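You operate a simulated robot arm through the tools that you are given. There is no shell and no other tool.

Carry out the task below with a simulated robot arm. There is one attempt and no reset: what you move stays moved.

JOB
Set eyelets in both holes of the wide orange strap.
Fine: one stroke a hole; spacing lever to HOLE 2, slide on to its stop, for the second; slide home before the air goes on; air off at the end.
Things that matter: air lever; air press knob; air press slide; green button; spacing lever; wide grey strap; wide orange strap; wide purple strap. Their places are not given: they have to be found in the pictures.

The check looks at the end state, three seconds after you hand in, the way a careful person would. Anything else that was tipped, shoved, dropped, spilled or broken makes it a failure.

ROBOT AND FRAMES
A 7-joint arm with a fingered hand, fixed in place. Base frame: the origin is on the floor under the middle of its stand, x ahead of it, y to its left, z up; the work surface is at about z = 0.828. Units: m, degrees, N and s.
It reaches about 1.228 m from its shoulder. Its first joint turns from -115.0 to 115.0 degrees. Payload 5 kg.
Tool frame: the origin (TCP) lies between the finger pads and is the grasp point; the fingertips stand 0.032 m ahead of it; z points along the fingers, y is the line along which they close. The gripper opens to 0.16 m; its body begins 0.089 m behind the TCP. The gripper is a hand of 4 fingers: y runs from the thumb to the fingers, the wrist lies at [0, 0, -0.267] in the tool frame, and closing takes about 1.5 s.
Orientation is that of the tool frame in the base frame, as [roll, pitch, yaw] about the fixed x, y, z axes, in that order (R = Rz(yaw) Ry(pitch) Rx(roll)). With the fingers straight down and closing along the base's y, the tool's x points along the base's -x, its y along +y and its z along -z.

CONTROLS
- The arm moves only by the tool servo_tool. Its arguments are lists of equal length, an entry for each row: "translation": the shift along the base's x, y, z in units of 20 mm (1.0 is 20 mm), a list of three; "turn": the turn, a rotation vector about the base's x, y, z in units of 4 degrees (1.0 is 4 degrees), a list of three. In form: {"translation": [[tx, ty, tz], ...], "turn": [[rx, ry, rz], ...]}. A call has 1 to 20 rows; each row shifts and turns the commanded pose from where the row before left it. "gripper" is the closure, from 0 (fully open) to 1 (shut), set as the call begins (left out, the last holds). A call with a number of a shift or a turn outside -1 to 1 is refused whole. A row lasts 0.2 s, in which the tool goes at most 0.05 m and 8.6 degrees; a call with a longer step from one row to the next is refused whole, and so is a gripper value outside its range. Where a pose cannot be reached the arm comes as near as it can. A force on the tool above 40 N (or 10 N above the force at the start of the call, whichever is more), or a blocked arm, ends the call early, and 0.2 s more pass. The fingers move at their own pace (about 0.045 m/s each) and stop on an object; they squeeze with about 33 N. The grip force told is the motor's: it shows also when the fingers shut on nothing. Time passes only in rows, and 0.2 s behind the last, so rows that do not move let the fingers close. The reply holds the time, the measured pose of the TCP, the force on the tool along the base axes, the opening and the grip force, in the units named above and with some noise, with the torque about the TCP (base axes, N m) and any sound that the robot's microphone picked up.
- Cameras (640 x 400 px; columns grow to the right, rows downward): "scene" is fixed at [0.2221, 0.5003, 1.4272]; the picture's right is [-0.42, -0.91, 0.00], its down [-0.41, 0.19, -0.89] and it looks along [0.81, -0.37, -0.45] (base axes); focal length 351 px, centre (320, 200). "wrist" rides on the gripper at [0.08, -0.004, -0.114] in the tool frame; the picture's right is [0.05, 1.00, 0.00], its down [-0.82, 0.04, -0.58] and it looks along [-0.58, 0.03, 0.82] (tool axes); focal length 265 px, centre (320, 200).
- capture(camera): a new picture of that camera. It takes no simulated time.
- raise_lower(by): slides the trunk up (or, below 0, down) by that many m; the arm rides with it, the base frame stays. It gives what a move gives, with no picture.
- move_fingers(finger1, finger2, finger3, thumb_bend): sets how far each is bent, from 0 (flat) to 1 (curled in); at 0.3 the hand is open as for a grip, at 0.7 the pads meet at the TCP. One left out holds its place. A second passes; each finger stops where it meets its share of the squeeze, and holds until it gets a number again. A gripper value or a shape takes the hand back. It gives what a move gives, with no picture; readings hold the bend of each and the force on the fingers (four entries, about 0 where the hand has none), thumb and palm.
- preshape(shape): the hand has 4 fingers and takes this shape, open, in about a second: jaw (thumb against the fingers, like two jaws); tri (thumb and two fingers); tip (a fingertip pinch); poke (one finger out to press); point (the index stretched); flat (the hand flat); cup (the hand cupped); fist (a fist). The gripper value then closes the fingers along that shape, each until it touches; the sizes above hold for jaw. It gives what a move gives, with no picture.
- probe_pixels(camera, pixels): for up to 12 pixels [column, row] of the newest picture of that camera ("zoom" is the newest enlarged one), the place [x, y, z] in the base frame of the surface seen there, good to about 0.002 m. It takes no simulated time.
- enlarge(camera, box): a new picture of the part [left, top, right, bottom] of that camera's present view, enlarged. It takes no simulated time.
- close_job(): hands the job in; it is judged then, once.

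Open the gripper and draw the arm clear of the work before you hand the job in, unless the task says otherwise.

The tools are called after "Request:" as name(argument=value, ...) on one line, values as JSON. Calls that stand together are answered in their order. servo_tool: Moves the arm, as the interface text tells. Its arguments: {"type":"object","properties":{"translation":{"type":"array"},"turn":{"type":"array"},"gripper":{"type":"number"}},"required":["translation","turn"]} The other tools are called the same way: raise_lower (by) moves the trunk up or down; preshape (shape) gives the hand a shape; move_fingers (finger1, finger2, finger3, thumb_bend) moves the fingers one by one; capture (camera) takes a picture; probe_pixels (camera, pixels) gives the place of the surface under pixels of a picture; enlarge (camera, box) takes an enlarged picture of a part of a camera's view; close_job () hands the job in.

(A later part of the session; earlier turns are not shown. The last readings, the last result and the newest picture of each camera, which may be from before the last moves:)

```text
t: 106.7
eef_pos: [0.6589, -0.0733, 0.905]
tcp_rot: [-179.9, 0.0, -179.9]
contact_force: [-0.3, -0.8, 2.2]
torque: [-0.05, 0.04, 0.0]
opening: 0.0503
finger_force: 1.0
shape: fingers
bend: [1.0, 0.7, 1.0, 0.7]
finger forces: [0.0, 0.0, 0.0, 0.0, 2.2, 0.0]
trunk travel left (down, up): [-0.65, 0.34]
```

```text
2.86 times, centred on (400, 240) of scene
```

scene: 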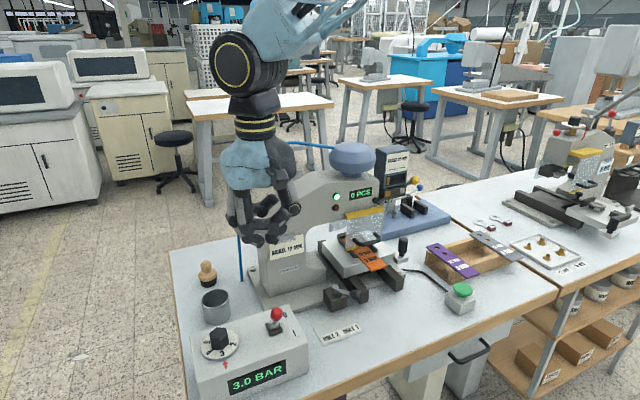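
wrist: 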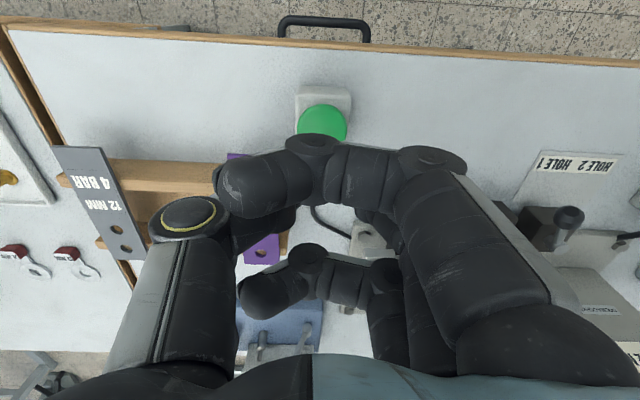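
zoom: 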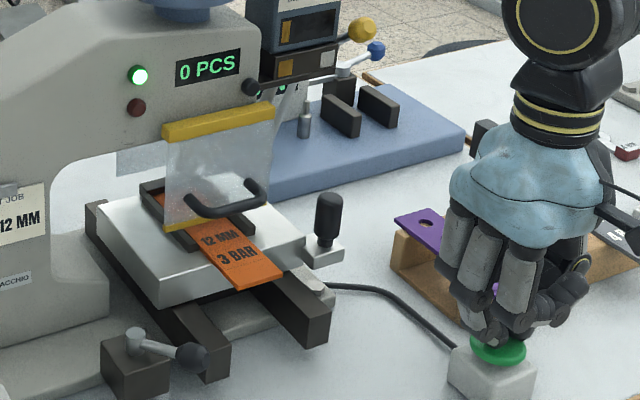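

The green lamp on the press is lit (ready), still 0 PCS at 2.2 N. I press another 3 mm.

Request:
servo_tool(translation=[[0, 0, -0.1], [0, 0, -0.05], [0, 0, 0]], turn=[[0, 0, 0], [0, 0, 0], [0, 0, 0]])

Request:
enlarge(camera="scene", box=[320, 170, 480, 310])

```text
t: 107.5
eef_pos: [0.6586, -0.0733, 0.9029]
tcp_rot: [180.0, 0.1, -179.9]
contact_force: [1.2, -0.2, 3.0]
torque: [-0.07, -0.04, 0.0]
opening: 0.0505
finger_force: 1.2
shape: fingers
bend: [1.0, 0.7, 1.0, 0.7]
finger forces: [0.0, 0.1, 0.0, 0.0, 3.2, 0.1]
trunk travel left (down, up): [-0.65, 0.34]
heard: click
```

```text
2.86 times, centred on (400, 240) of scene
```

zoom: 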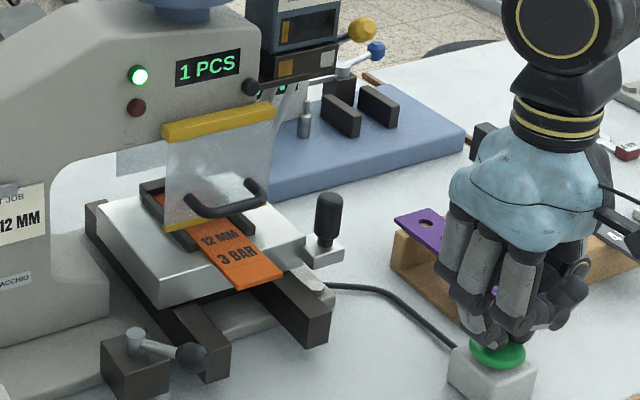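

Click and "1 PCS": the first eyelet is set. I lift straight off the button, open the pinch to ~60 mm, and go over to the spacing lever at (0.724, 0.183).

Request:
servo_tool(translation=[[0, 0, 0.3], [0, 0, 0.7], [0, 0, 1], [0, 0, 1], [0, 0, 1], [0, 0, 1], [0, 0, 0]], turn=[[0, 0, 0], [0, 0, 0], [0, 0, 0], [0, 0, 0], [0, 0, 0], [0, 0, 0], [0, 0, 0]])

Request:
move_fingers(finger2=0.58, thumb_bend=0.59)

Request:
servo_tool(translation=[[0.24, 0.97, 0], [0.24, 0.97, 0], [0.24, 0.97, 0], [0.24, 0.97, 0], [0.24, 0.97, 0], [0.24, 0.97, 0], [0.24, 0.97, 0], [0.24, 0.97, 0], [0.24, 0.97, 0], [0.24, 0.97, 0], [0.24, 0.97, 0], [0.24, 0.97, 0], [0.24, 0.97, 0], [0, 0, 0]], turn=[[0, 0, 0], [0, 0, 0], [0, 0, 0], [0, 0, 0], [0, 0, 0], [0, 0, 0], [0, 0, 0], [0, 0, 0], [0, 0, 0], [0, 0, 0], [0, 0, 0], [0, 0, 0], [0, 0, 0], [0, 0, 0]])

Request:
capture(camera="scene")

Request:
capture(camera="wrist")

```text
t: 109.1
eef_pos: [0.6574, -0.0733, 1.0027]
tcp_rot: [-180.0, 0.0, -179.9]
contact_force: [-0.4, 0.1, 0.2]
torque: [0.0, 0.04, 0.0]
opening: 0.0504
finger_force: 0.2
shape: fingers
bend: [1.0, 0.7, 1.0, 0.7]
finger forces: [0.0, 0.0, 0.1, 0.0, 0.0, 0.1]
trunk travel left (down, up): [-0.65, 0.34]
```

```text
t: 110.1
eef_pos: [0.6575, -0.0719, 1.0014]
tcp_rot: [-180.0, 0.0, -179.9]
contact_force: [0.5, -0.4, 0.2]
torque: [-0.04, -0.01, 0.0]
opening: 0.0558
finger_force: 0.0
shape: fingers
bend: [1.0, 0.57, 1.0, 0.59]
finger forces: [0.0, 0.1, 0.1, 0.0, 0.1, 0.0]
trunk travel left (down, up): [-0.65, 0.34]
```

```text
t: 113.1
eef_pos: [0.72, 0.182, 1.0037]
tcp_rot: [-180.0, 0.0, -179.9]
contact_force: [-0.2, 0.0, -0.2]
torque: [-0.01, -0.02, 0.0]
opening: 0.0558
finger_force: 0.1
shape: fingers
bend: [1.0, 0.57, 1.0, 0.59]
finger forces: [0.0, 0.0, 0.0, 0.0, 0.1, 0.0]
trunk travel left (down, up): [-0.65, 0.34]
```

```text
taken
```

scene: 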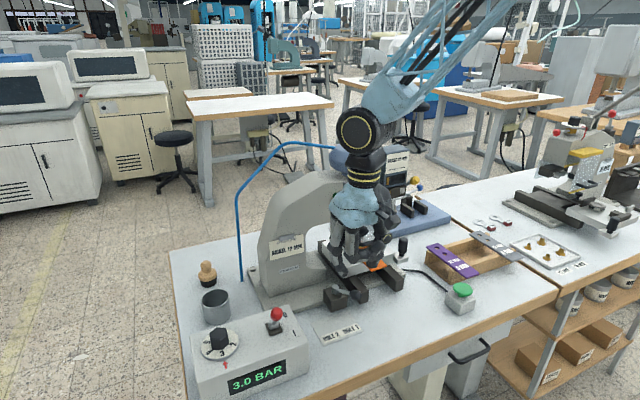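

```text
taken
```

wrist: 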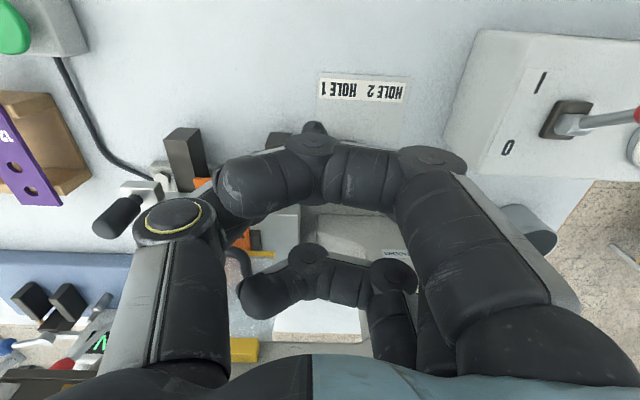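

I check the lever knob's position relative to the open finger/thumb before lowering.

Request:
enlarge(camera="scene", box=[300, 230, 400, 350])

Request:
probe_pixels(camera="zoom", pixels=[[185, 205], [175, 215], [200, 210], [135, 195], [205, 235], [100, 230], [130, 260], [150, 120], [160, 140], [195, 200], [215, 180], [250, 230]])

```text
3.33 times, centred on (350, 290) of scene
```

zoom: 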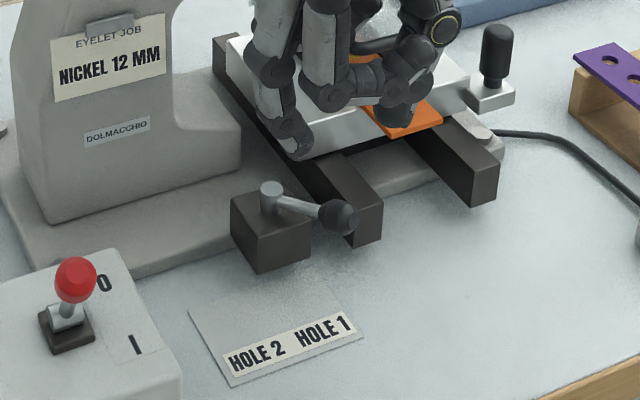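

```text
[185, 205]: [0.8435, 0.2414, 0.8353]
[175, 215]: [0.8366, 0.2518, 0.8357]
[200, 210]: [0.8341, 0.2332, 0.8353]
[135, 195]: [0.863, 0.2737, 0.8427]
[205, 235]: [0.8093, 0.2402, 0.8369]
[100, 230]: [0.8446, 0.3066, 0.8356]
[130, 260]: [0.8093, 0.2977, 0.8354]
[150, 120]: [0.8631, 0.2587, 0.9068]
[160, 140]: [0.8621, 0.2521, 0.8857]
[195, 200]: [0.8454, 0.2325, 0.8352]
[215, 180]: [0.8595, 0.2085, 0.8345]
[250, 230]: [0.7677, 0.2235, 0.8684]
```

Request:
probe_pixels(camera="zoom", pixels=[[338, 217], [325, 215], [352, 218], [338, 203], [340, 230], [270, 190], [295, 203], [355, 195], [300, 150], [295, 130], [365, 235], [330, 330]])

Request:
probe_pixels(camera="zoom", pixels=[[260, 360], [330, 320], [380, 195], [270, 220], [310, 240], [345, 170], [390, 115], [410, 90], [320, 335], [250, 350]])

```text
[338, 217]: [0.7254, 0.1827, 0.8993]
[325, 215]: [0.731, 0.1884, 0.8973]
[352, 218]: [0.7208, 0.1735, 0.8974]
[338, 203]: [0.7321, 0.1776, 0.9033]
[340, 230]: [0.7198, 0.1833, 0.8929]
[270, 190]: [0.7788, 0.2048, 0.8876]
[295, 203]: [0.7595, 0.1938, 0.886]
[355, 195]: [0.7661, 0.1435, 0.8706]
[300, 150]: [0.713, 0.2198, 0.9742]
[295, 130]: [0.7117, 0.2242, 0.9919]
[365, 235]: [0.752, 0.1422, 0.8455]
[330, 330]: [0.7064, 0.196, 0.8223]
```

```text
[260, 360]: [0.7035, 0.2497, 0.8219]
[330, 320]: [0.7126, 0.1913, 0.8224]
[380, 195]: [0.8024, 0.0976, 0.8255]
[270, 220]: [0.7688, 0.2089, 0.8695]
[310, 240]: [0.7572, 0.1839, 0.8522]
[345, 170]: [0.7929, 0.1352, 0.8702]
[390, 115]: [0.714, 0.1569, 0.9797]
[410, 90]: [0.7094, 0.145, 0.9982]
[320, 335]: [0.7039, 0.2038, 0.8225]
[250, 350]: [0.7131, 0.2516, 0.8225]
```

The knob centre is ≈ (0.735, 0.178, 0.895), pivot (0.779, 0.205). I shift +15 mm in x and lower so thumb and finger 2 straddle the knob.

Request:
servo_tool(translation=[[0.75, 0.05, 0], [0, 0, -1], [0, 0, -1], [0, 0, -1], [0, 0, -0.7], [0, 0, 0]], turn=[[0, 0, 0], [0, 0, 0], [0, 0, 0], [0, 0, 0], [0, 0, 0], [0, 0, 0]])

Request:
enlarge(camera="scene", box=[300, 240, 400, 330])

Request:
capture(camera="wrist")

```text
t: 114.5
eef_pos: [0.7358, 0.1833, 0.927]
tcp_rot: [180.0, 0.0, -180.0]
contact_force: [0.5, -0.8, -0.1]
torque: [-0.01, 0.0, 0.02]
opening: 0.0563
finger_force: 0.1
shape: fingers
bend: [1.0, 0.57, 1.0, 0.59]
finger forces: [0.0, 0.0, 0.1, 0.1, 0.0, 0.0]
trunk travel left (down, up): [-0.65, 0.34]
```

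```text
4.44 times, centred on (350, 285) of scene
```

zoom: 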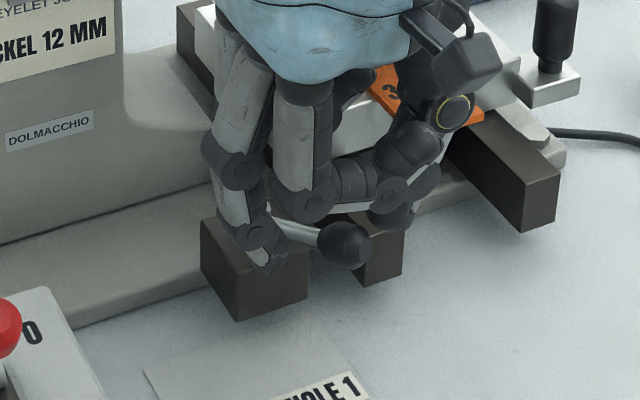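

```text
taken
```

wrist: 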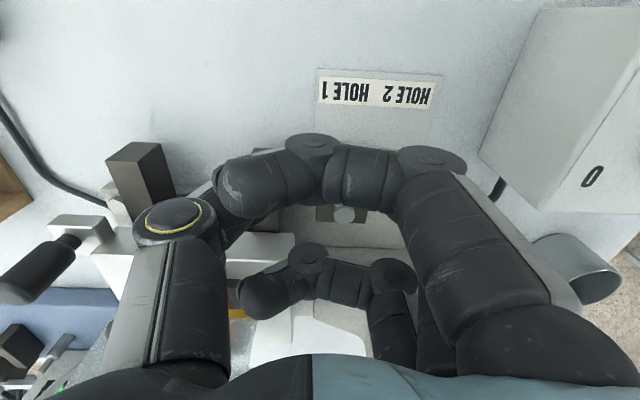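

Request:
probe_pixels(camera="zoom", pixels=[[268, 262], [262, 245], [240, 210], [395, 218], [390, 225], [405, 210], [345, 243], [330, 240], [365, 245], [300, 235], [215, 250], [380, 240]])

Request:
servo_tool(translation=[[0, 0, -0.2], [0, 0, -0.2], [0, 0, 0]], turn=[[0, 0, 0], [0, 0, 0], [0, 0, 0]])

```text
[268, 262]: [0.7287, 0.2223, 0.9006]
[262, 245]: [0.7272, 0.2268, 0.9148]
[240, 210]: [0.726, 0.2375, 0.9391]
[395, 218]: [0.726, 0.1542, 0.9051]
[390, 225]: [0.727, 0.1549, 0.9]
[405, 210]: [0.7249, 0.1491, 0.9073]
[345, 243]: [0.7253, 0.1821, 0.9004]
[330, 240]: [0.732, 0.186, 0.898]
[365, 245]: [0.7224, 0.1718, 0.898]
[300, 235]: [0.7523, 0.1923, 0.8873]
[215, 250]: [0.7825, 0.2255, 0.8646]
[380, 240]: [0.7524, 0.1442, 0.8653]
```

```text
t: 115.3
eef_pos: [0.7349, 0.1829, 0.9215]
tcp_rot: [179.9, 0.0, -179.9]
contact_force: [-0.6, -0.3, 0.1]
torque: [0.01, -0.03, 0.02]
opening: 0.0559
finger_force: 0.0
shape: fingers
bend: [1.0, 0.57, 1.0, 0.59]
finger forces: [0.0, 0.0, 0.0, 0.1, 0.0, 0.0]
trunk travel left (down, up): [-0.65, 0.34]
```

Thumb is on the −y side of the knob, finger 2 on the +y side. I now move +y in 4–5 mm steps to swing the lever toward HOLE 2.

Request:
servo_tool(translation=[[0, 0.25, 0], [0, 0.25, 0], [0, 0.25, 0], [0, 0.25, 0], [0, 0.25, 0], [0, 0.25, 0], [0, 0, 0]], turn=[[0, 0, 0], [0, 0, 0], [0, 0, 0], [0, 0, 0], [0, 0, 0], [0, 0, 0], [0, 0, 0]])

Request:
enlarge(camera="scene", box=[290, 240, 390, 330])

```text
t: 116.9
eef_pos: [0.7363, 0.2115, 0.9199]
tcp_rot: [-180.0, 0.1, -179.9]
contact_force: [0.2, 0.0, -0.4]
torque: [-0.02, 0.0, 0.0]
opening: 0.0563
finger_force: 0.2
shape: fingers
bend: [1.0, 0.57, 1.0, 0.59]
finger forces: [0.0, 0.1, 0.0, 0.0, 0.3, 0.1]
trunk travel left (down, up): [-0.65, 0.34]
```

```text
4.44 times, centred on (340, 285) of scene
```

zoom: 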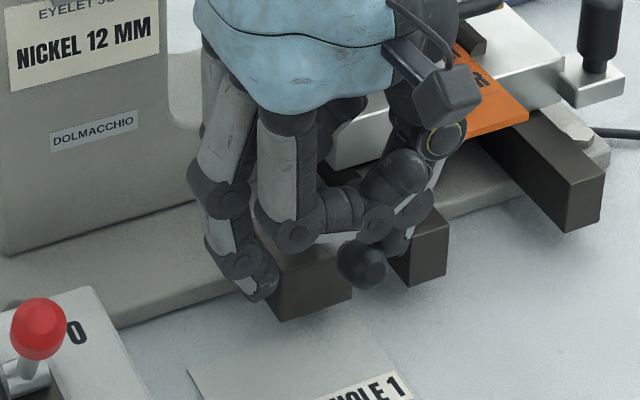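

The lever moves with almost no resistance. I continue +y until it reaches its end.

Request:
servo_tool(translation=[[0, 0.25, 0], [0, 0.25, 0], [0, 0.25, 0], [0, 0.25, 0], [0, 0.2, 0], [0, 0, 0]], turn=[[0, 0, 0], [0, 0, 0], [0, 0, 0], [0, 0, 0], [0, 0, 0], [0, 0, 0]])

Request:
enlarge(camera="scene", box=[290, 240, 390, 330])

Request:
probe_pixels(camera="zoom", pixels=[[320, 275], [330, 280], [310, 270], [340, 285], [345, 270], [355, 265], [300, 285], [330, 300]])

```text
t: 118.3
eef_pos: [0.7343, 0.2364, 0.9207]
tcp_rot: [-180.0, 0.0, -179.9]
contact_force: [0.4, -0.9, 1.2]
torque: [0.0, 0.01, 0.01]
opening: 0.0562
finger_force: 0.0
shape: fingers
bend: [1.0, 0.57, 1.0, 0.59]
finger forces: [0.0, 0.1, 0.1, 0.0, 0.0, 0.0]
trunk travel left (down, up): [-0.65, 0.34]
```

```text
4.44 times, centred on (340, 285) of scene
```

zoom: 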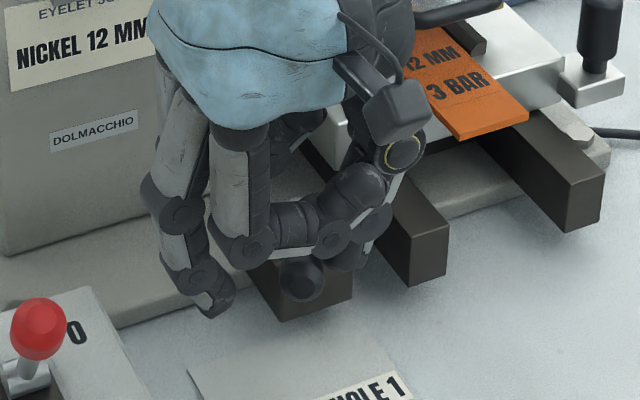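

```text
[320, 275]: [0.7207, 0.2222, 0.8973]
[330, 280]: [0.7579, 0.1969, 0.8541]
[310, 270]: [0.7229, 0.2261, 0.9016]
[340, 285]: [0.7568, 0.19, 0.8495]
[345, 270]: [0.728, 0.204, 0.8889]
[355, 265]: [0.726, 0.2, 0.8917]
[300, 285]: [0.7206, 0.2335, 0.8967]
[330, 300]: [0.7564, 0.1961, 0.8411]
```

The knob is at y ≈ 0.226, about +23°. I push on until I feel its stop.

Request:
servo_tool(translation=[[0, 0.2, 0], [0, 0.2, 0], [0, 0.15, 0], [0, 0, 0]], turn=[[0, 0, 0], [0, 0, 0], [0, 0, 0], [0, 0, 0]])

Request:
enlarge(camera="scene", box=[290, 240, 390, 330])

```text
t: 119.3
eef_pos: [0.7366, 0.2462, 0.9198]
tcp_rot: [180.0, 0.0, 180.0]
contact_force: [1.4, -5.9, 3.2]
torque: [-0.27, -0.04, 0.05]
opening: 0.0575
finger_force: 2.8
shape: fingers
bend: [1.0, 0.57, 1.0, 0.58]
finger forces: [0.0, 0.0, 0.0, 0.0, 6.5, 0.0]
trunk travel left (down, up): [-0.65, 0.34]
```

```text
4.44 times, centred on (340, 285) of scene
```

zoom: 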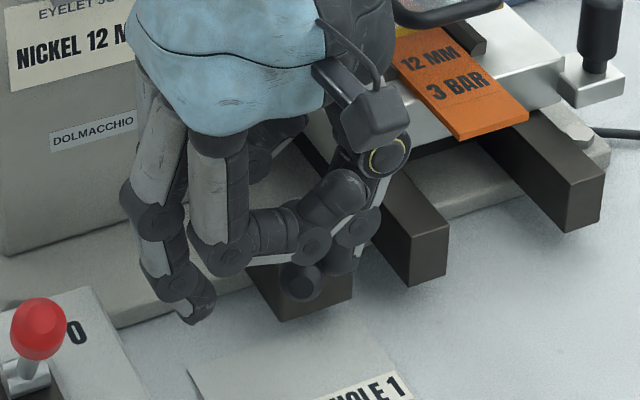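

Now 6.5 N on the thumb and the knob no longer moves: the lever is at its HOLE 2 stop. I back off and lift to verify.

Request:
servo_tool(translation=[[0, -0.3, 0], [0, -0.2, 0], [0, 0, 0.5], [0, 0, 1], [0, 0, 1], [0, 0, 1], [0, 0, 1], [0, 0, 1], [-0.5, 0, 1], [-0.5, 0, 0]], turn=[[0, 0, 0], [0, 0, 0], [0, 0, 0], [0, 0, 0], [0, 0, 0], [0, 0, 0], [0, 0, 0], [0, 0, 0], [0, 0, 0], [0, 0, 0]])

Request:
enlarge(camera="scene", box=[290, 240, 420, 340])

Request:
probe_pixels(camera="zoom", pixels=[[232, 200], [245, 195], [220, 205], [190, 165]])

```text
t: 121.5
eef_pos: [0.7167, 0.235, 1.0515]
tcp_rot: [179.9, 0.0, -179.9]
contact_force: [0.0, 0.5, 0.4]
torque: [-0.02, 0.0, -0.02]
opening: 0.0562
finger_force: 0.2
shape: fingers
bend: [1.0, 0.57, 1.0, 0.59]
finger forces: [0.0, 0.1, 0.1, 0.1, 0.0, 0.0]
trunk travel left (down, up): [-0.65, 0.34]
```

```text
4.00 times, centred on (355, 290) of scene
```

zoom: 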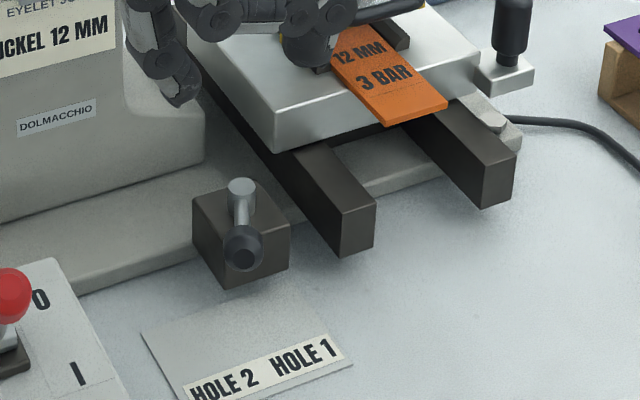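

```text
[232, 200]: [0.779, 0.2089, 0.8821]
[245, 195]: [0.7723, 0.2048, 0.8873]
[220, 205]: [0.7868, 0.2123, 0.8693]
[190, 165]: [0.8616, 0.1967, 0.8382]
```

The lever now points to HOLE 2. I move back to the slide handle: retreat, tilt 44° again, and bring finger 2 and thumb together.

Request:
servo_tool(translation=[[-1, -0.9, 0], [-1, -0.96, 0], [-1, -0.96, 0], [-1, -0.96, 0], [-0.7, -0.96, 0], [0, -0.96, 0], [0, -0.96, 0], [0, -0.96, 0], [0, -0.96, 0], [0, -0.96, 0], [0, -0.96, 0], [0, -0.96, 0], [0, -0.96, 0], [0, 0, 0], [0, 0, 0]], turn=[[0, 0, 0], [0, 0, 0], [0, -1, 0], [0, -1, 0], [0, -1, 0], [0, -1, 0], [0, -1, 0], [0, -1, 0], [0, -1, 0], [0, -1, 0], [0, -1, 0], [0, -1, 0], [0, -1, 0], [0, 0, 0], [0, 0, 0]])

Request:
move_fingers(finger2=0.75, thumb_bend=0.75)

Request:
enlarge(camera="scene", box=[300, 170, 480, 320])

```text
t: 124.7
eef_pos: [0.6218, -0.0142, 1.0534]
tcp_rot: [-180.0, 44.0, 180.0]
contact_force: [0.4, 0.1, 0.6]
torque: [0.04, 0.01, 0.05]
opening: 0.0562
finger_force: 0.1
shape: fingers
bend: [1.0, 0.57, 1.0, 0.59]
finger forces: [0.1, 0.1, 0.1, 0.0, 0.0, 0.1]
trunk travel left (down, up): [-0.65, 0.34]
```

```text
t: 125.7
eef_pos: [0.6214, -0.0144, 1.0526]
tcp_rot: [-179.9, 44.0, -180.0]
contact_force: [0.3, -0.8, -0.1]
torque: [-0.01, 0.03, -0.02]
opening: 0.049
finger_force: 0.1
shape: fingers
bend: [1.0, 0.72, 1.0, 0.73]
finger forces: [0.1, 0.0, 0.0, 0.0, 0.1, 0.0]
trunk travel left (down, up): [-0.65, 0.34]
```

```text
2.67 times, centred on (390, 245) of scene
```

zoom: 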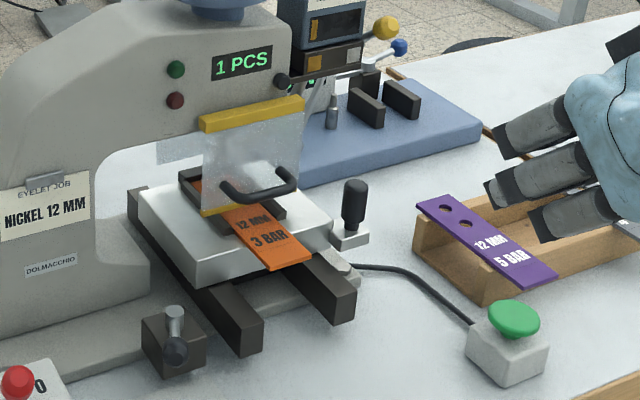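

The ready lamp is off now, as the slide is not yet at the HOLE 2 stop. I lower to handle height and approach the handle (now at x ≈ 0.808).

Request:
servo_tool(translation=[[0, 0, -1], [0, 0, -1], [0, 0, -1], [0, 0, -1], [0, 0, -1], [0, 0, -0.35], [1, 0, 0], [1, 0, 0], [1, 0, 0], [1, 0, 0], [1, 0, 0], [0.7, 0, 0], [0, 0, 0]], turn=[[0, 0, 0], [0, 0, 0], [0, 0, 0], [0, 0, 0], [0, 0, 0], [0, 0, 0], [0, 0, 0], [0, 0, 0], [0, 0, 0], [0, 0, 0], [0, 0, 0], [0, 0, 0], [0, 0, 0]])

Request:
enlarge(camera="scene", box=[330, 190, 470, 300])

Request:
capture(camera="wrist")

```text
t: 128.5
eef_pos: [0.7366, -0.0125, 0.9428]
tcp_rot: [-179.9, 44.1, -179.8]
contact_force: [0.3, 0.1, 0.9]
torque: [0.0, 0.0, 0.04]
opening: 0.0491
finger_force: 0.0
shape: fingers
bend: [1.0, 0.72, 1.0, 0.73]
finger forces: [0.1, 0.0, 0.0, 0.0, 0.0, 0.1]
trunk travel left (down, up): [-0.65, 0.34]
```

```text
3.64 times, centred on (400, 245) of scene
```

zoom: 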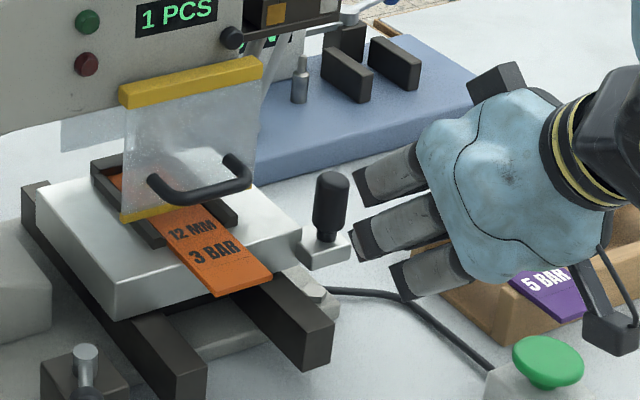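

```text
taken
```

wrist: 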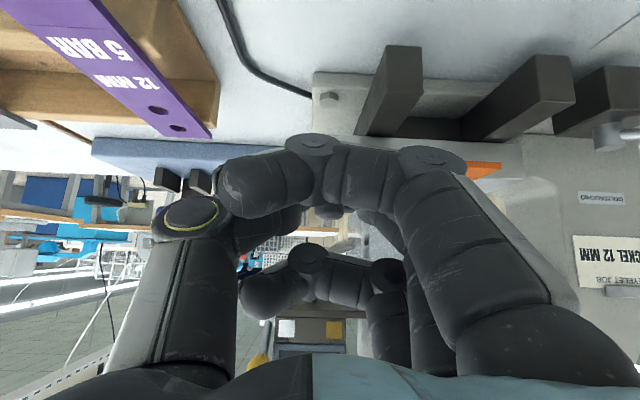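

The handle knob lies ahead, at (325,210) in the wrist view. I advance in 4 mm steps.

Request:
servo_tool(translation=[[0.3, 0, 0], [0.3, 0, 0], [0.3, 0, 0], [0.2, 0, 0], [0.2, 0, 0], [0.2, 0, 0], [0, 0, 0]], turn=[[0, 0, 0], [0, 0, 0], [0, 0, 0], [0, 0, 0], [0, 0, 0], [0, 0, 0], [0, 0, 0]])

Request:
enlarge(camera="scene", box=[330, 190, 470, 300])

```text
t: 130.1
eef_pos: [0.7658, -0.0118, 0.9426]
tcp_rot: [-179.9, 44.0, -179.7]
contact_force: [0.1, 0.2, 0.3]
torque: [0.01, -0.01, -0.05]
opening: 0.049
finger_force: 0.0
shape: fingers
bend: [1.0, 0.72, 1.0, 0.73]
finger forces: [0.1, 0.1, 0.0, 0.0, 0.1, 0.1]
trunk travel left (down, up): [-0.65, 0.34]
```

```text
3.64 times, centred on (400, 245) of scene
```

zoom: 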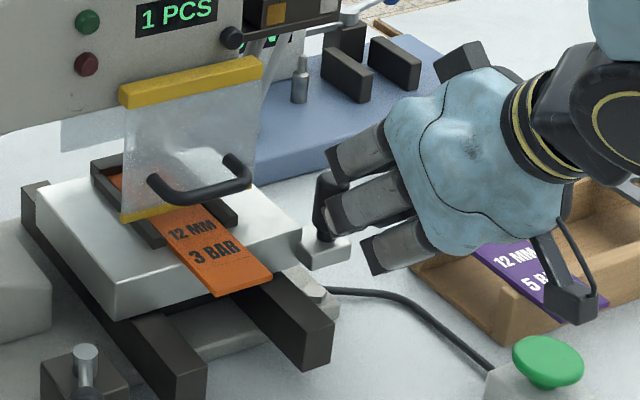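

Request:
servo_tool(translation=[[0.15, 0, 0], [0.15, 0, 0], [0.15, 0, 0], [0.15, 0, 0], [0, 0, 0]], turn=[[0, 0, 0], [0, 0, 0], [0, 0, 0], [0, 0, 0], [0, 0, 0]])

Request:
enlarge(camera="scene", box=[330, 190, 470, 300])

```text
t: 131.3
eef_pos: [0.7764, -0.0126, 0.9437]
tcp_rot: [-180.0, 43.9, -180.0]
contact_force: [-6.5, -2.0, -2.5]
torque: [-0.03, 0.17, -0.01]
opening: 0.0492
finger_force: 0.1
shape: fingers
bend: [1.0, 0.73, 1.0, 0.73]
finger forces: [0.0, 0.0, 0.0, 0.1, 0.0, 0.1]
trunk travel left (down, up): [-0.65, 0.34]
```

```text
3.64 times, centred on (400, 245) of scene
```

zoom: 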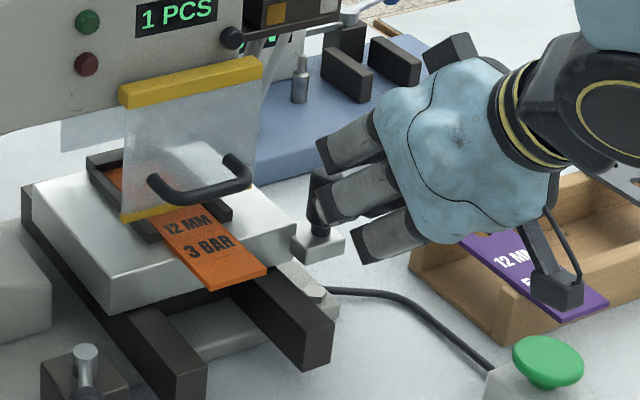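

The slide starts moving on. I keep pushing 15 mm, then check clearances near the guard.

Request:
servo_tool(translation=[[0.15, 0, 0], [0.15, 0, 0], [0.15, 0, 0], [0.15, 0, 0], [0.15, 0, 0], [0, 0, 0]], turn=[[0, 0, 0], [0, 0, 0], [0, 0, 0], [0, 0, 0], [0, 0, 0], [0, 0, 0]])

Request:
enlarge(camera="scene", box=[330, 190, 470, 300])

Request:
probe_pixels(camera="zoom", pixels=[[310, 150], [315, 200], [330, 195], [345, 240], [245, 180], [235, 160], [110, 290], [105, 300], [260, 265], [325, 160]])

```text
t: 132.7
eef_pos: [0.7923, -0.0131, 0.9446]
tcp_rot: [-179.8, 43.9, 180.0]
contact_force: [0.8, -0.3, -0.3]
torque: [0.02, 0.01, -0.01]
opening: 0.0489
finger_force: 0.1
shape: fingers
bend: [1.0, 0.73, 1.0, 0.73]
finger forces: [0.0, 0.0, 0.0, 0.1, 0.0, 0.1]
trunk travel left (down, up): [-0.65, 0.34]
```

```text
3.64 times, centred on (400, 245) of scene
```

zoom: 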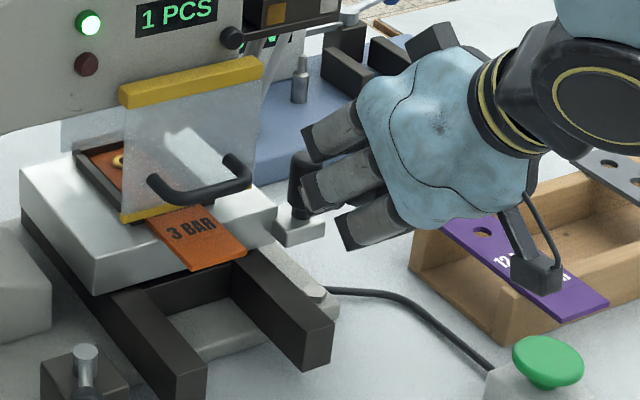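

```text
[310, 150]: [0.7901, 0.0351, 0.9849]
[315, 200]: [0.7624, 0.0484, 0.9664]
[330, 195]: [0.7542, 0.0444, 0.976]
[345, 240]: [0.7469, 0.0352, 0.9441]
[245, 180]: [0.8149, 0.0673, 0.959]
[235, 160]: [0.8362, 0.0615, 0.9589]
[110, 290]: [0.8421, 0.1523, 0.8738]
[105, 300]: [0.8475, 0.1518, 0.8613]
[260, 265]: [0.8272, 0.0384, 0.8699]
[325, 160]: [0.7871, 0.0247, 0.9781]
```

The ready lamp is lit again and bed front is at x ≈ 0.842 (30 mm further); the set eyelet shows in hole 1. I push gently on to confirm the slide is firmly at its stop.

Request:
servo_tool(translation=[[0.12, 0, 0], [0.12, 0, 0], [0.12, 0, 0], [0, 0, 0]], turn=[[0, 0, 0], [0, 0, 0], [0, 0, 0], [0, 0, 0]])

Request:
enlarge(camera="scene", box=[330, 190, 470, 300])

```text
t: 133.7
eef_pos: [0.7998, -0.012, 0.9435]
tcp_rot: [-179.9, 43.9, -180.0]
contact_force: [-1.3, -0.1, 0.8]
torque: [0.05, -0.01, -0.01]
opening: 0.0491
finger_force: 0.0
shape: fingers
bend: [1.0, 0.73, 1.0, 0.73]
finger forces: [0.0, 0.0, 0.0, 0.0, 0.1, 0.0]
trunk travel left (down, up): [-0.65, 0.34]
```

```text
3.64 times, centred on (400, 245) of scene
```

zoom: 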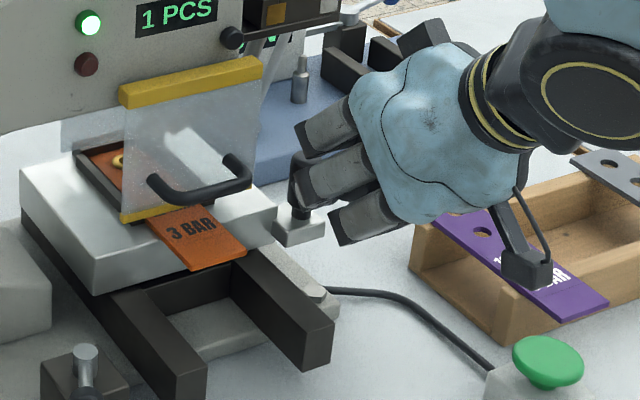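

Request:
servo_tool(translation=[[0.1, 0, 0], [0.1, 0, 0], [0, 0, 0]], turn=[[0, 0, 0], [0, 0, 0], [0, 0, 0]])

Request:
enlarge(camera="scene", box=[330, 190, 470, 300])

```text
t: 134.5
eef_pos: [0.8005, -0.0126, 0.943]
tcp_rot: [-179.8, 43.8, -179.8]
contact_force: [-21.9, 0.5, -3.6]
torque: [-0.02, 0.46, 0.18]
opening: 0.0491
finger_force: 14.9
shape: fingers
bend: [1.0, 0.74, 1.0, 0.74]
finger forces: [0.0, 30.3, 0.0, 0.0, 0.1, 0.0]
trunk travel left (down, up): [-0.65, 0.34]
```

```text
3.64 times, centred on (400, 245) of scene
```

zoom: 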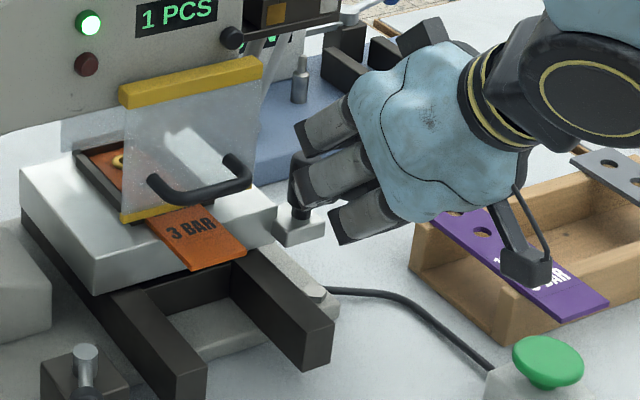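

Firm stop (22 N), lamp lit: the slide is at the HOLE 2 stop. I back off, rise upright, and go to the green button.

Request:
servo_tool(translation=[[-0.3, 0, 0], [-0.7, 0, 0], [-1, 0, 0], [-1, 0, 0.5], [-1, 0, 1], [-1, 0, 1], [-1, -0.5, 1], [-1, -1, 1], [0, -1, 0], [0, -0.5, 0], [0, 0, 0], [0, 0, 0], [0, 0, 0], [0, 0, 0], [0, 0, 0]], turn=[[0, 0, 0], [0, 0, 0], [0, 0, 0], [0, 1, 0], [0, 1, 0], [0, 1, 0], [0, 1, 0], [0, 1, 0], [0, 1, 0], [0, 1, 0], [0, 1, 0], [0, 1, 0], [0, 1, 0], [0, 1, 0], [0, 0, 0]])

Request:
move_fingers(finger2=0.7, thumb_bend=0.7)

Request:
enlarge(camera="scene", box=[310, 170, 500, 320])

```text
t: 137.7
eef_pos: [0.6627, -0.0721, 1.0333]
tcp_rot: [-180.0, 0.0, -179.9]
contact_force: [0.3, 0.8, -1.5]
torque: [-0.03, -0.02, 0.01]
opening: 0.0492
finger_force: 0.0
shape: fingers
bend: [1.0, 0.73, 1.0, 0.74]
finger forces: [0.0, 0.1, 0.1, 0.0, 0.0, 0.0]
trunk travel left (down, up): [-0.65, 0.34]
```

```text
t: 138.7
eef_pos: [0.6631, -0.0741, 1.0337]
tcp_rot: [180.0, -0.1, -179.9]
contact_force: [0.1, -0.8, -0.1]
torque: [-0.02, 0.0, -0.01]
opening: 0.0503
finger_force: 0.0
shape: fingers
bend: [1.0, 0.7, 1.0, 0.7]
finger forces: [0.1, 0.0, 0.1, 0.1, 0.1, 0.0]
trunk travel left (down, up): [-0.65, 0.34]
```

```text
2.67 times, centred on (405, 245) of scene
```

zoom: 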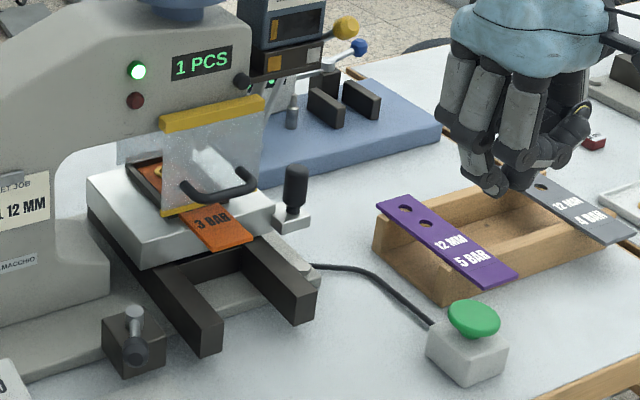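

The lamp is lit and the slide is in place. I lower over the button to just above the cap (TCP z ≈ 0.915).

Request:
servo_tool(translation=[[-0.15, 0, -1], [0, 0, -1], [0, 0, -1], [0, 0, -1], [0, 0, -1], [0, 0, -0.5], [0, 0, -0.3], [0, 0, 0]], turn=[[0, 0, 0], [0, 0, 0], [0, 0, 0], [0, 0, 0], [0, 0, 0], [0, 0, 0], [0, 0, 0], [0, 0, 0]])

Request:
enlarge(camera="scene", box=[320, 170, 500, 310])

```text
t: 140.5
eef_pos: [0.6609, -0.0727, 0.9178]
tcp_rot: [179.9, 0.0, -179.8]
contact_force: [0.0, 0.1, -1.0]
torque: [-0.01, -0.04, -0.05]
opening: 0.0504
finger_force: 0.0
shape: fingers
bend: [1.0, 0.7, 1.0, 0.7]
finger forces: [0.0, 0.0, 0.0, 0.1, 0.1, 0.0]
trunk travel left (down, up): [-0.65, 0.34]
```

```text
2.86 times, centred on (410, 240) of scene
```

zoom: 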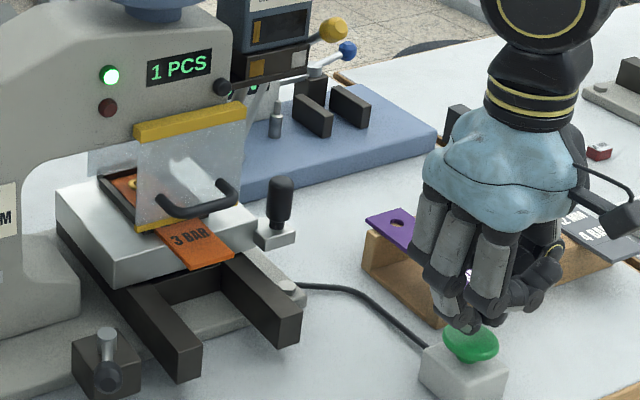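

Everything is aligned. I press down in 2 mm steps, monotonically, expecting the click near TCP z ≈ 0.9025.

Request:
servo_tool(translation=[[0, 0, -0.15], [0, 0, -0.15], [0, 0, -0.12], [0, 0, -0.12], [0, 0, -0.12], [0, 0, -0.08], [0, 0, 0]], turn=[[0, 0, 0], [0, 0, 0], [0, 0, 0], [0, 0, 0], [0, 0, 0], [0, 0, 0], [0, 0, 0]])

Request:
enlarge(camera="scene", box=[320, 170, 500, 310])

```text
t: 142.1
eef_pos: [0.66, -0.0733, 0.9016]
tcp_rot: [180.0, -0.1, -179.9]
contact_force: [1.0, -0.5, 3.6]
torque: [-0.06, -0.01, -0.02]
opening: 0.0504
finger_force: 1.2
shape: fingers
bend: [1.0, 0.7, 1.0, 0.7]
finger forces: [0.0, 0.0, 0.0, 0.1, 3.1, 0.0]
trunk travel left (down, up): [-0.65, 0.34]
heard: click
```

```text
2.86 times, centred on (410, 240) of scene
```

zoom: 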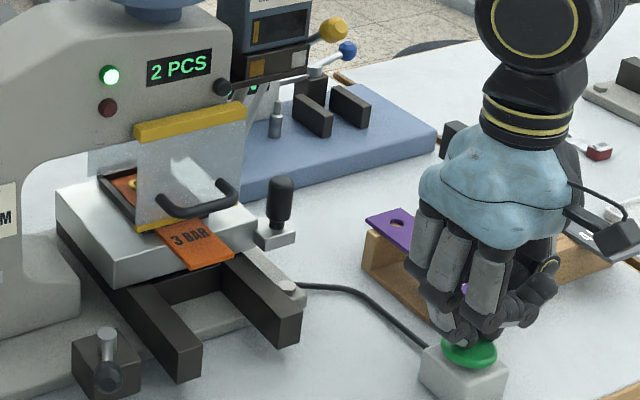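

"2 PCS": both eyelets are set. I lift off the button and travel at height to the air lever, staying on its −x side.

Request:
servo_tool(translation=[[0, 0, 0.3], [0, 0, 0.7], [0, 0, 1], [0, 0, 1], [0, 0, 1], [0, 0, 1], [0, 0, 1], [0, 0, 1], [0, 0, 1], [0, 0, 1], [0, 0, 1], [0, 0, 0]], turn=[[0, 0, 0], [0, 0, 0], [0, 0, 0], [0, 0, 0], [0, 0, 0], [0, 0, 0], [0, 0, 0], [0, 0, 0], [0, 0, 0], [0, 0, 0], [0, 0, 0], [0, 0, 0]])

Request:
servo_tool(translation=[[-0.1, 1, 0], [-0.1, 1, 0], [-0.1, 1, 0], [-0.1, 1, 0], [-0.1, 1, 0], [-0.1, 1, 0], [-0.1, 1, 0], [-0.1, 1, 0], [-0.1, 1, 0], [-0.1, 1, 0], [-0.1, 1, 0], [-0.1, 1, 0], [-0.1, 1, 0], [-0.1, 1, 0], [-0.1, 1, 0], [-0.1, 1, 0], [-0.1, 1, 0], [-0.1, 1, 0], [-0.1, 1, 0], [-0.1, 1, 0]], turn=[[0, 0, 0], [0, 0, 0], [0, 0, 0], [0, 0, 0], [0, 0, 0], [0, 0, 0], [0, 0, 0], [0, 0, 0], [0, 0, 0], [0, 0, 0], [0, 0, 0], [0, 0, 0], [0, 0, 0], [0, 0, 0], [0, 0, 0], [0, 0, 0], [0, 0, 0], [0, 0, 0], [0, 0, 0], [0, 0, 0]])

Request:
capture(camera="scene")

Request:
enlarge(camera="scene", box=[180, 270, 340, 400])

Request:
probe_pixels(camera="zoom", pixels=[[372, 135], [372, 120], [360, 140], [385, 140], [372, 150], [362, 175]])

```text
t: 144.7
eef_pos: [0.6613, -0.0726, 1.1042]
tcp_rot: [-180.0, -0.1, -180.0]
contact_force: [-0.7, 0.0, -0.1]
torque: [0.02, 0.0, 0.0]
opening: 0.0505
finger_force: 0.1
shape: fingers
bend: [1.0, 0.7, 1.0, 0.7]
finger forces: [0.1, 0.1, 0.1, 0.0, 0.1, 0.0]
trunk travel left (down, up): [-0.65, 0.34]
```

```text
t: 148.9
eef_pos: [0.6193, 0.3241, 1.1015]
tcp_rot: [180.0, 0.0, -180.0]
contact_force: [-1.2, 0.3, -0.1]
torque: [0.01, 0.01, -0.03]
opening: 0.0504
finger_force: 0.1
shape: fingers
bend: [1.0, 0.7, 1.0, 0.7]
finger forces: [0.0, 0.0, 0.0, 0.0, 0.0, 0.0]
trunk travel left (down, up): [-0.65, 0.34]
```

```text
taken
```

scene: 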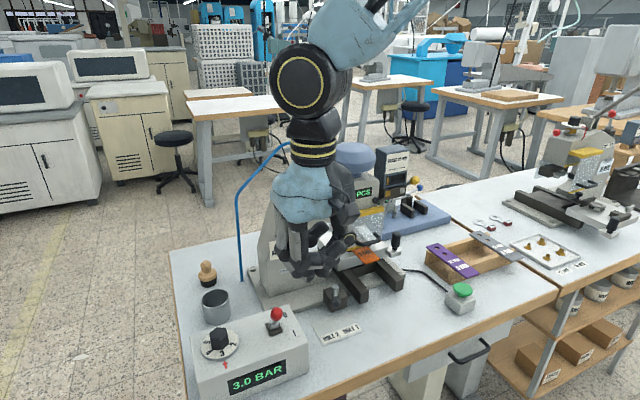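

```text
3.08 times, centred on (260, 335) of scene
```

zoom: 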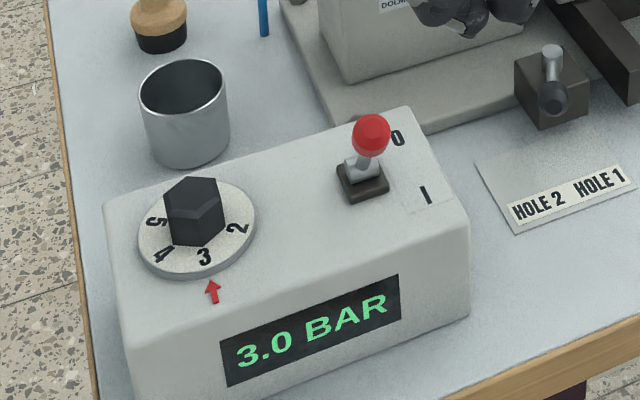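

```text
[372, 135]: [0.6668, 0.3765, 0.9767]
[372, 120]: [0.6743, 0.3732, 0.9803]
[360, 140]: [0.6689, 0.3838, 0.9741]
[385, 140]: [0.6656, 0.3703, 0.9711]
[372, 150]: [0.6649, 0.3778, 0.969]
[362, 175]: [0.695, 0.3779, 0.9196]
```

The ball is now at ≈ (0.675, 0.3745, 0.97). I move +48 mm in y and lower on its −x side.

Request:
servo_tool(translation=[[0, 0.8, 0], [0, 0.8, 0], [0, 0.8, 0], [0, 0, -1], [0, 0, -1], [0, 0, -1], [0, 0, -1], [0, 0, -1], [0, 0, -0.85], [0, 0, 0]], turn=[[0, 0, 0], [0, 0, 0], [0, 0, 0], [0, 0, 0], [0, 0, 0], [0, 0, 0], [0, 0, 0], [0, 0, 0], [0, 0, 0], [0, 0, 0]])

Request:
enlarge(camera="scene", box=[200, 250, 340, 370])

Request:
capture(camera="wrist")

```text
t: 151.1
eef_pos: [0.623, 0.3748, 0.9861]
tcp_rot: [180.0, 0.1, -179.9]
contact_force: [0.8, -0.5, -0.5]
torque: [-0.03, 0.01, -0.03]
opening: 0.0503
finger_force: 0.1
shape: fingers
bend: [1.0, 0.7, 1.0, 0.7]
finger forces: [0.1, 0.1, 0.0, 0.1, 0.0, 0.1]
trunk travel left (down, up): [-0.65, 0.34]
```

```text
3.33 times, centred on (270, 310) of scene
```

zoom: 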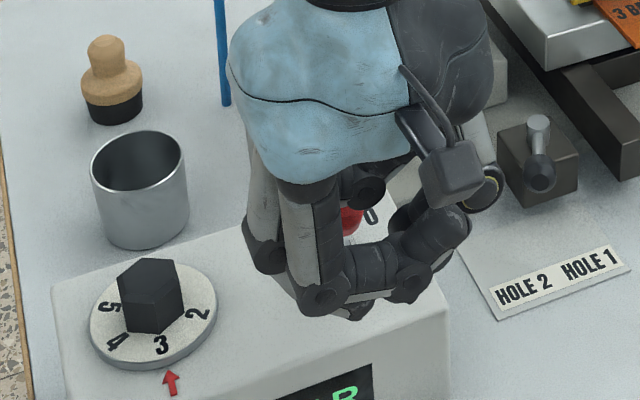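

```text
taken
```

wrist: 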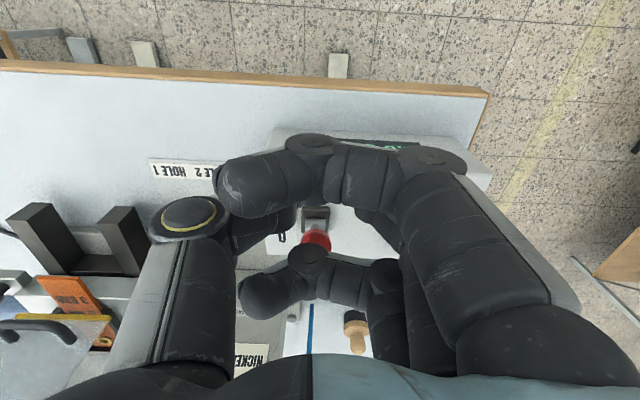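

The ball lies straight ahead at (317,238) of the wrist view. I push +x in small steps to swing the air lever to 0.

Request:
servo_tool(translation=[[0.5, -0.08, 0], [0.5, 0, 0], [0.3, 0, 0], [0.25, 0, 0], [0.25, 0, 0], [0.25, 0, 0], [0.25, 0, 0], [0.25, 0, 0], [0, 0, 0]], turn=[[0, 0, 0], [0, 0, 0], [0, 0, 0], [0, 0, 0], [0, 0, 0], [0, 0, 0], [0, 0, 0], [0, 0, 0], [0, 0, 0]])

Request:
enlarge(camera="scene", box=[200, 270, 340, 390])

```text
t: 153.1
eef_pos: [0.6723, 0.3736, 0.9863]
tcp_rot: [180.0, -0.1, -179.9]
contact_force: [-0.3, -1.0, 0.7]
torque: [0.02, 0.01, 0.01]
opening: 0.0506
finger_force: 0.8
shape: fingers
bend: [1.0, 0.7, 1.0, 0.7]
finger forces: [0.0, 0.7, 0.0, 0.1, 1.4, 0.1]
trunk travel left (down, up): [-0.65, 0.34]
```

```text
3.33 times, centred on (270, 330) of scene
```

zoom: 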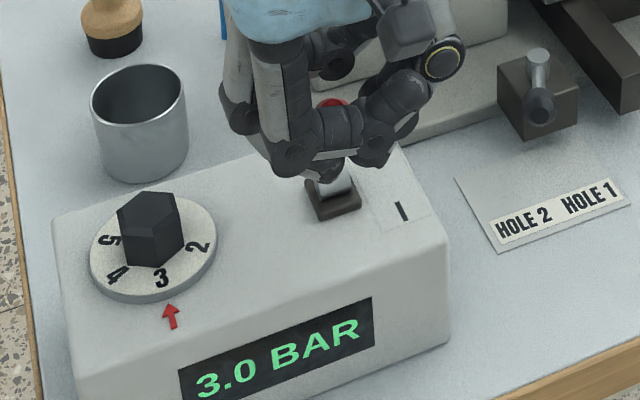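

The lever is moving (light contact on both tips), still 3.0 BAR. I push on +x.

Request:
servo_tool(translation=[[0.25, 0, 0], [0.25, 0, 0], [0.25, 0, 0], [0.25, 0, 0], [0.25, 0, 0], [0, 0, 0]], turn=[[0, 0, 0], [0, 0, 0], [0, 0, 0], [0, 0, 0], [0, 0, 0], [0, 0, 0]])

Request:
enlarge(camera="scene", box=[200, 270, 340, 390])

```text
t: 154.5
eef_pos: [0.6963, 0.3729, 0.9845]
tcp_rot: [179.9, -0.1, -179.9]
contact_force: [-0.6, 0.7, 1.1]
torque: [-0.02, -0.01, -0.02]
opening: 0.0506
finger_force: 0.1
shape: fingers
bend: [1.0, 0.7, 1.0, 0.7]
finger forces: [0.0, 0.1, 0.1, 0.1, 0.1, 0.0]
trunk travel left (down, up): [-0.65, 0.34]
```

```text
3.33 times, centred on (270, 330) of scene
```

zoom: 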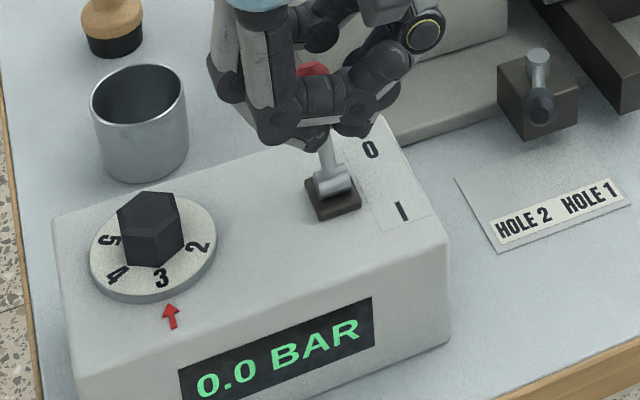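

Display reads 0.0 BAR. I push slightly more until the lever's end stop to make sure it is fully at 0.

Request:
servo_tool(translation=[[0.15, 0, 0], [0.15, 0, 0], [0.1, 0, 0], [0, 0, 0]], turn=[[0, 0, 0], [0, 0, 0], [0, 0, 0], [0, 0, 0]])

```text
t: 155.5
eef_pos: [0.7061, 0.3738, 0.9843]
tcp_rot: [-180.0, 0.0, -179.9]
contact_force: [0.5, -0.5, -0.3]
torque: [0.0, 0.0, 0.03]
opening: 0.0504
finger_force: 0.1
shape: fingers
bend: [1.0, 0.7, 1.0, 0.7]
finger forces: [0.0, 0.0, 0.1, 0.1, 0.0, 0.0]
trunk travel left (down, up): [-0.65, 0.34]
```

Request:
servo_tool(translation=[[0.12, 0, 0], [0.12, 0, 0], [0, 0, 0]], turn=[[0, 0, 0], [0, 0, 0], [0, 0, 0]])

Request:
enlarge(camera="scene", box=[200, 270, 340, 390])

```text
t: 156.3
eef_pos: [0.7075, 0.3731, 0.9838]
tcp_rot: [180.0, 0.0, -179.9]
contact_force: [-2.9, 0.4, 0.7]
torque: [0.02, 0.07, 0.0]
opening: 0.0505
finger_force: 0.9
shape: fingers
bend: [1.0, 0.7, 1.0, 0.7]
finger forces: [0.0, 1.2, 0.0, 0.0, 1.4, 0.0]
trunk travel left (down, up): [-0.65, 0.34]
```

```text
3.33 times, centred on (270, 330) of scene
```

zoom: 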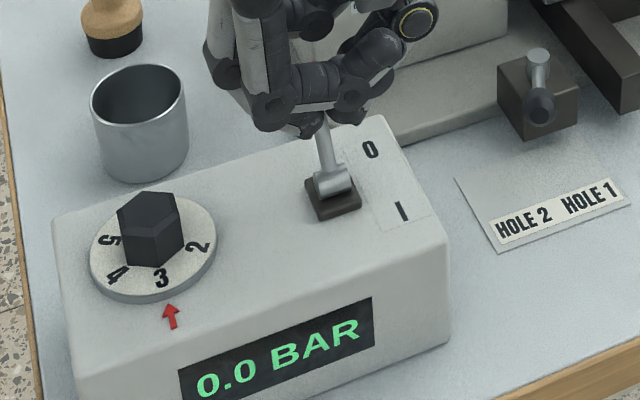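

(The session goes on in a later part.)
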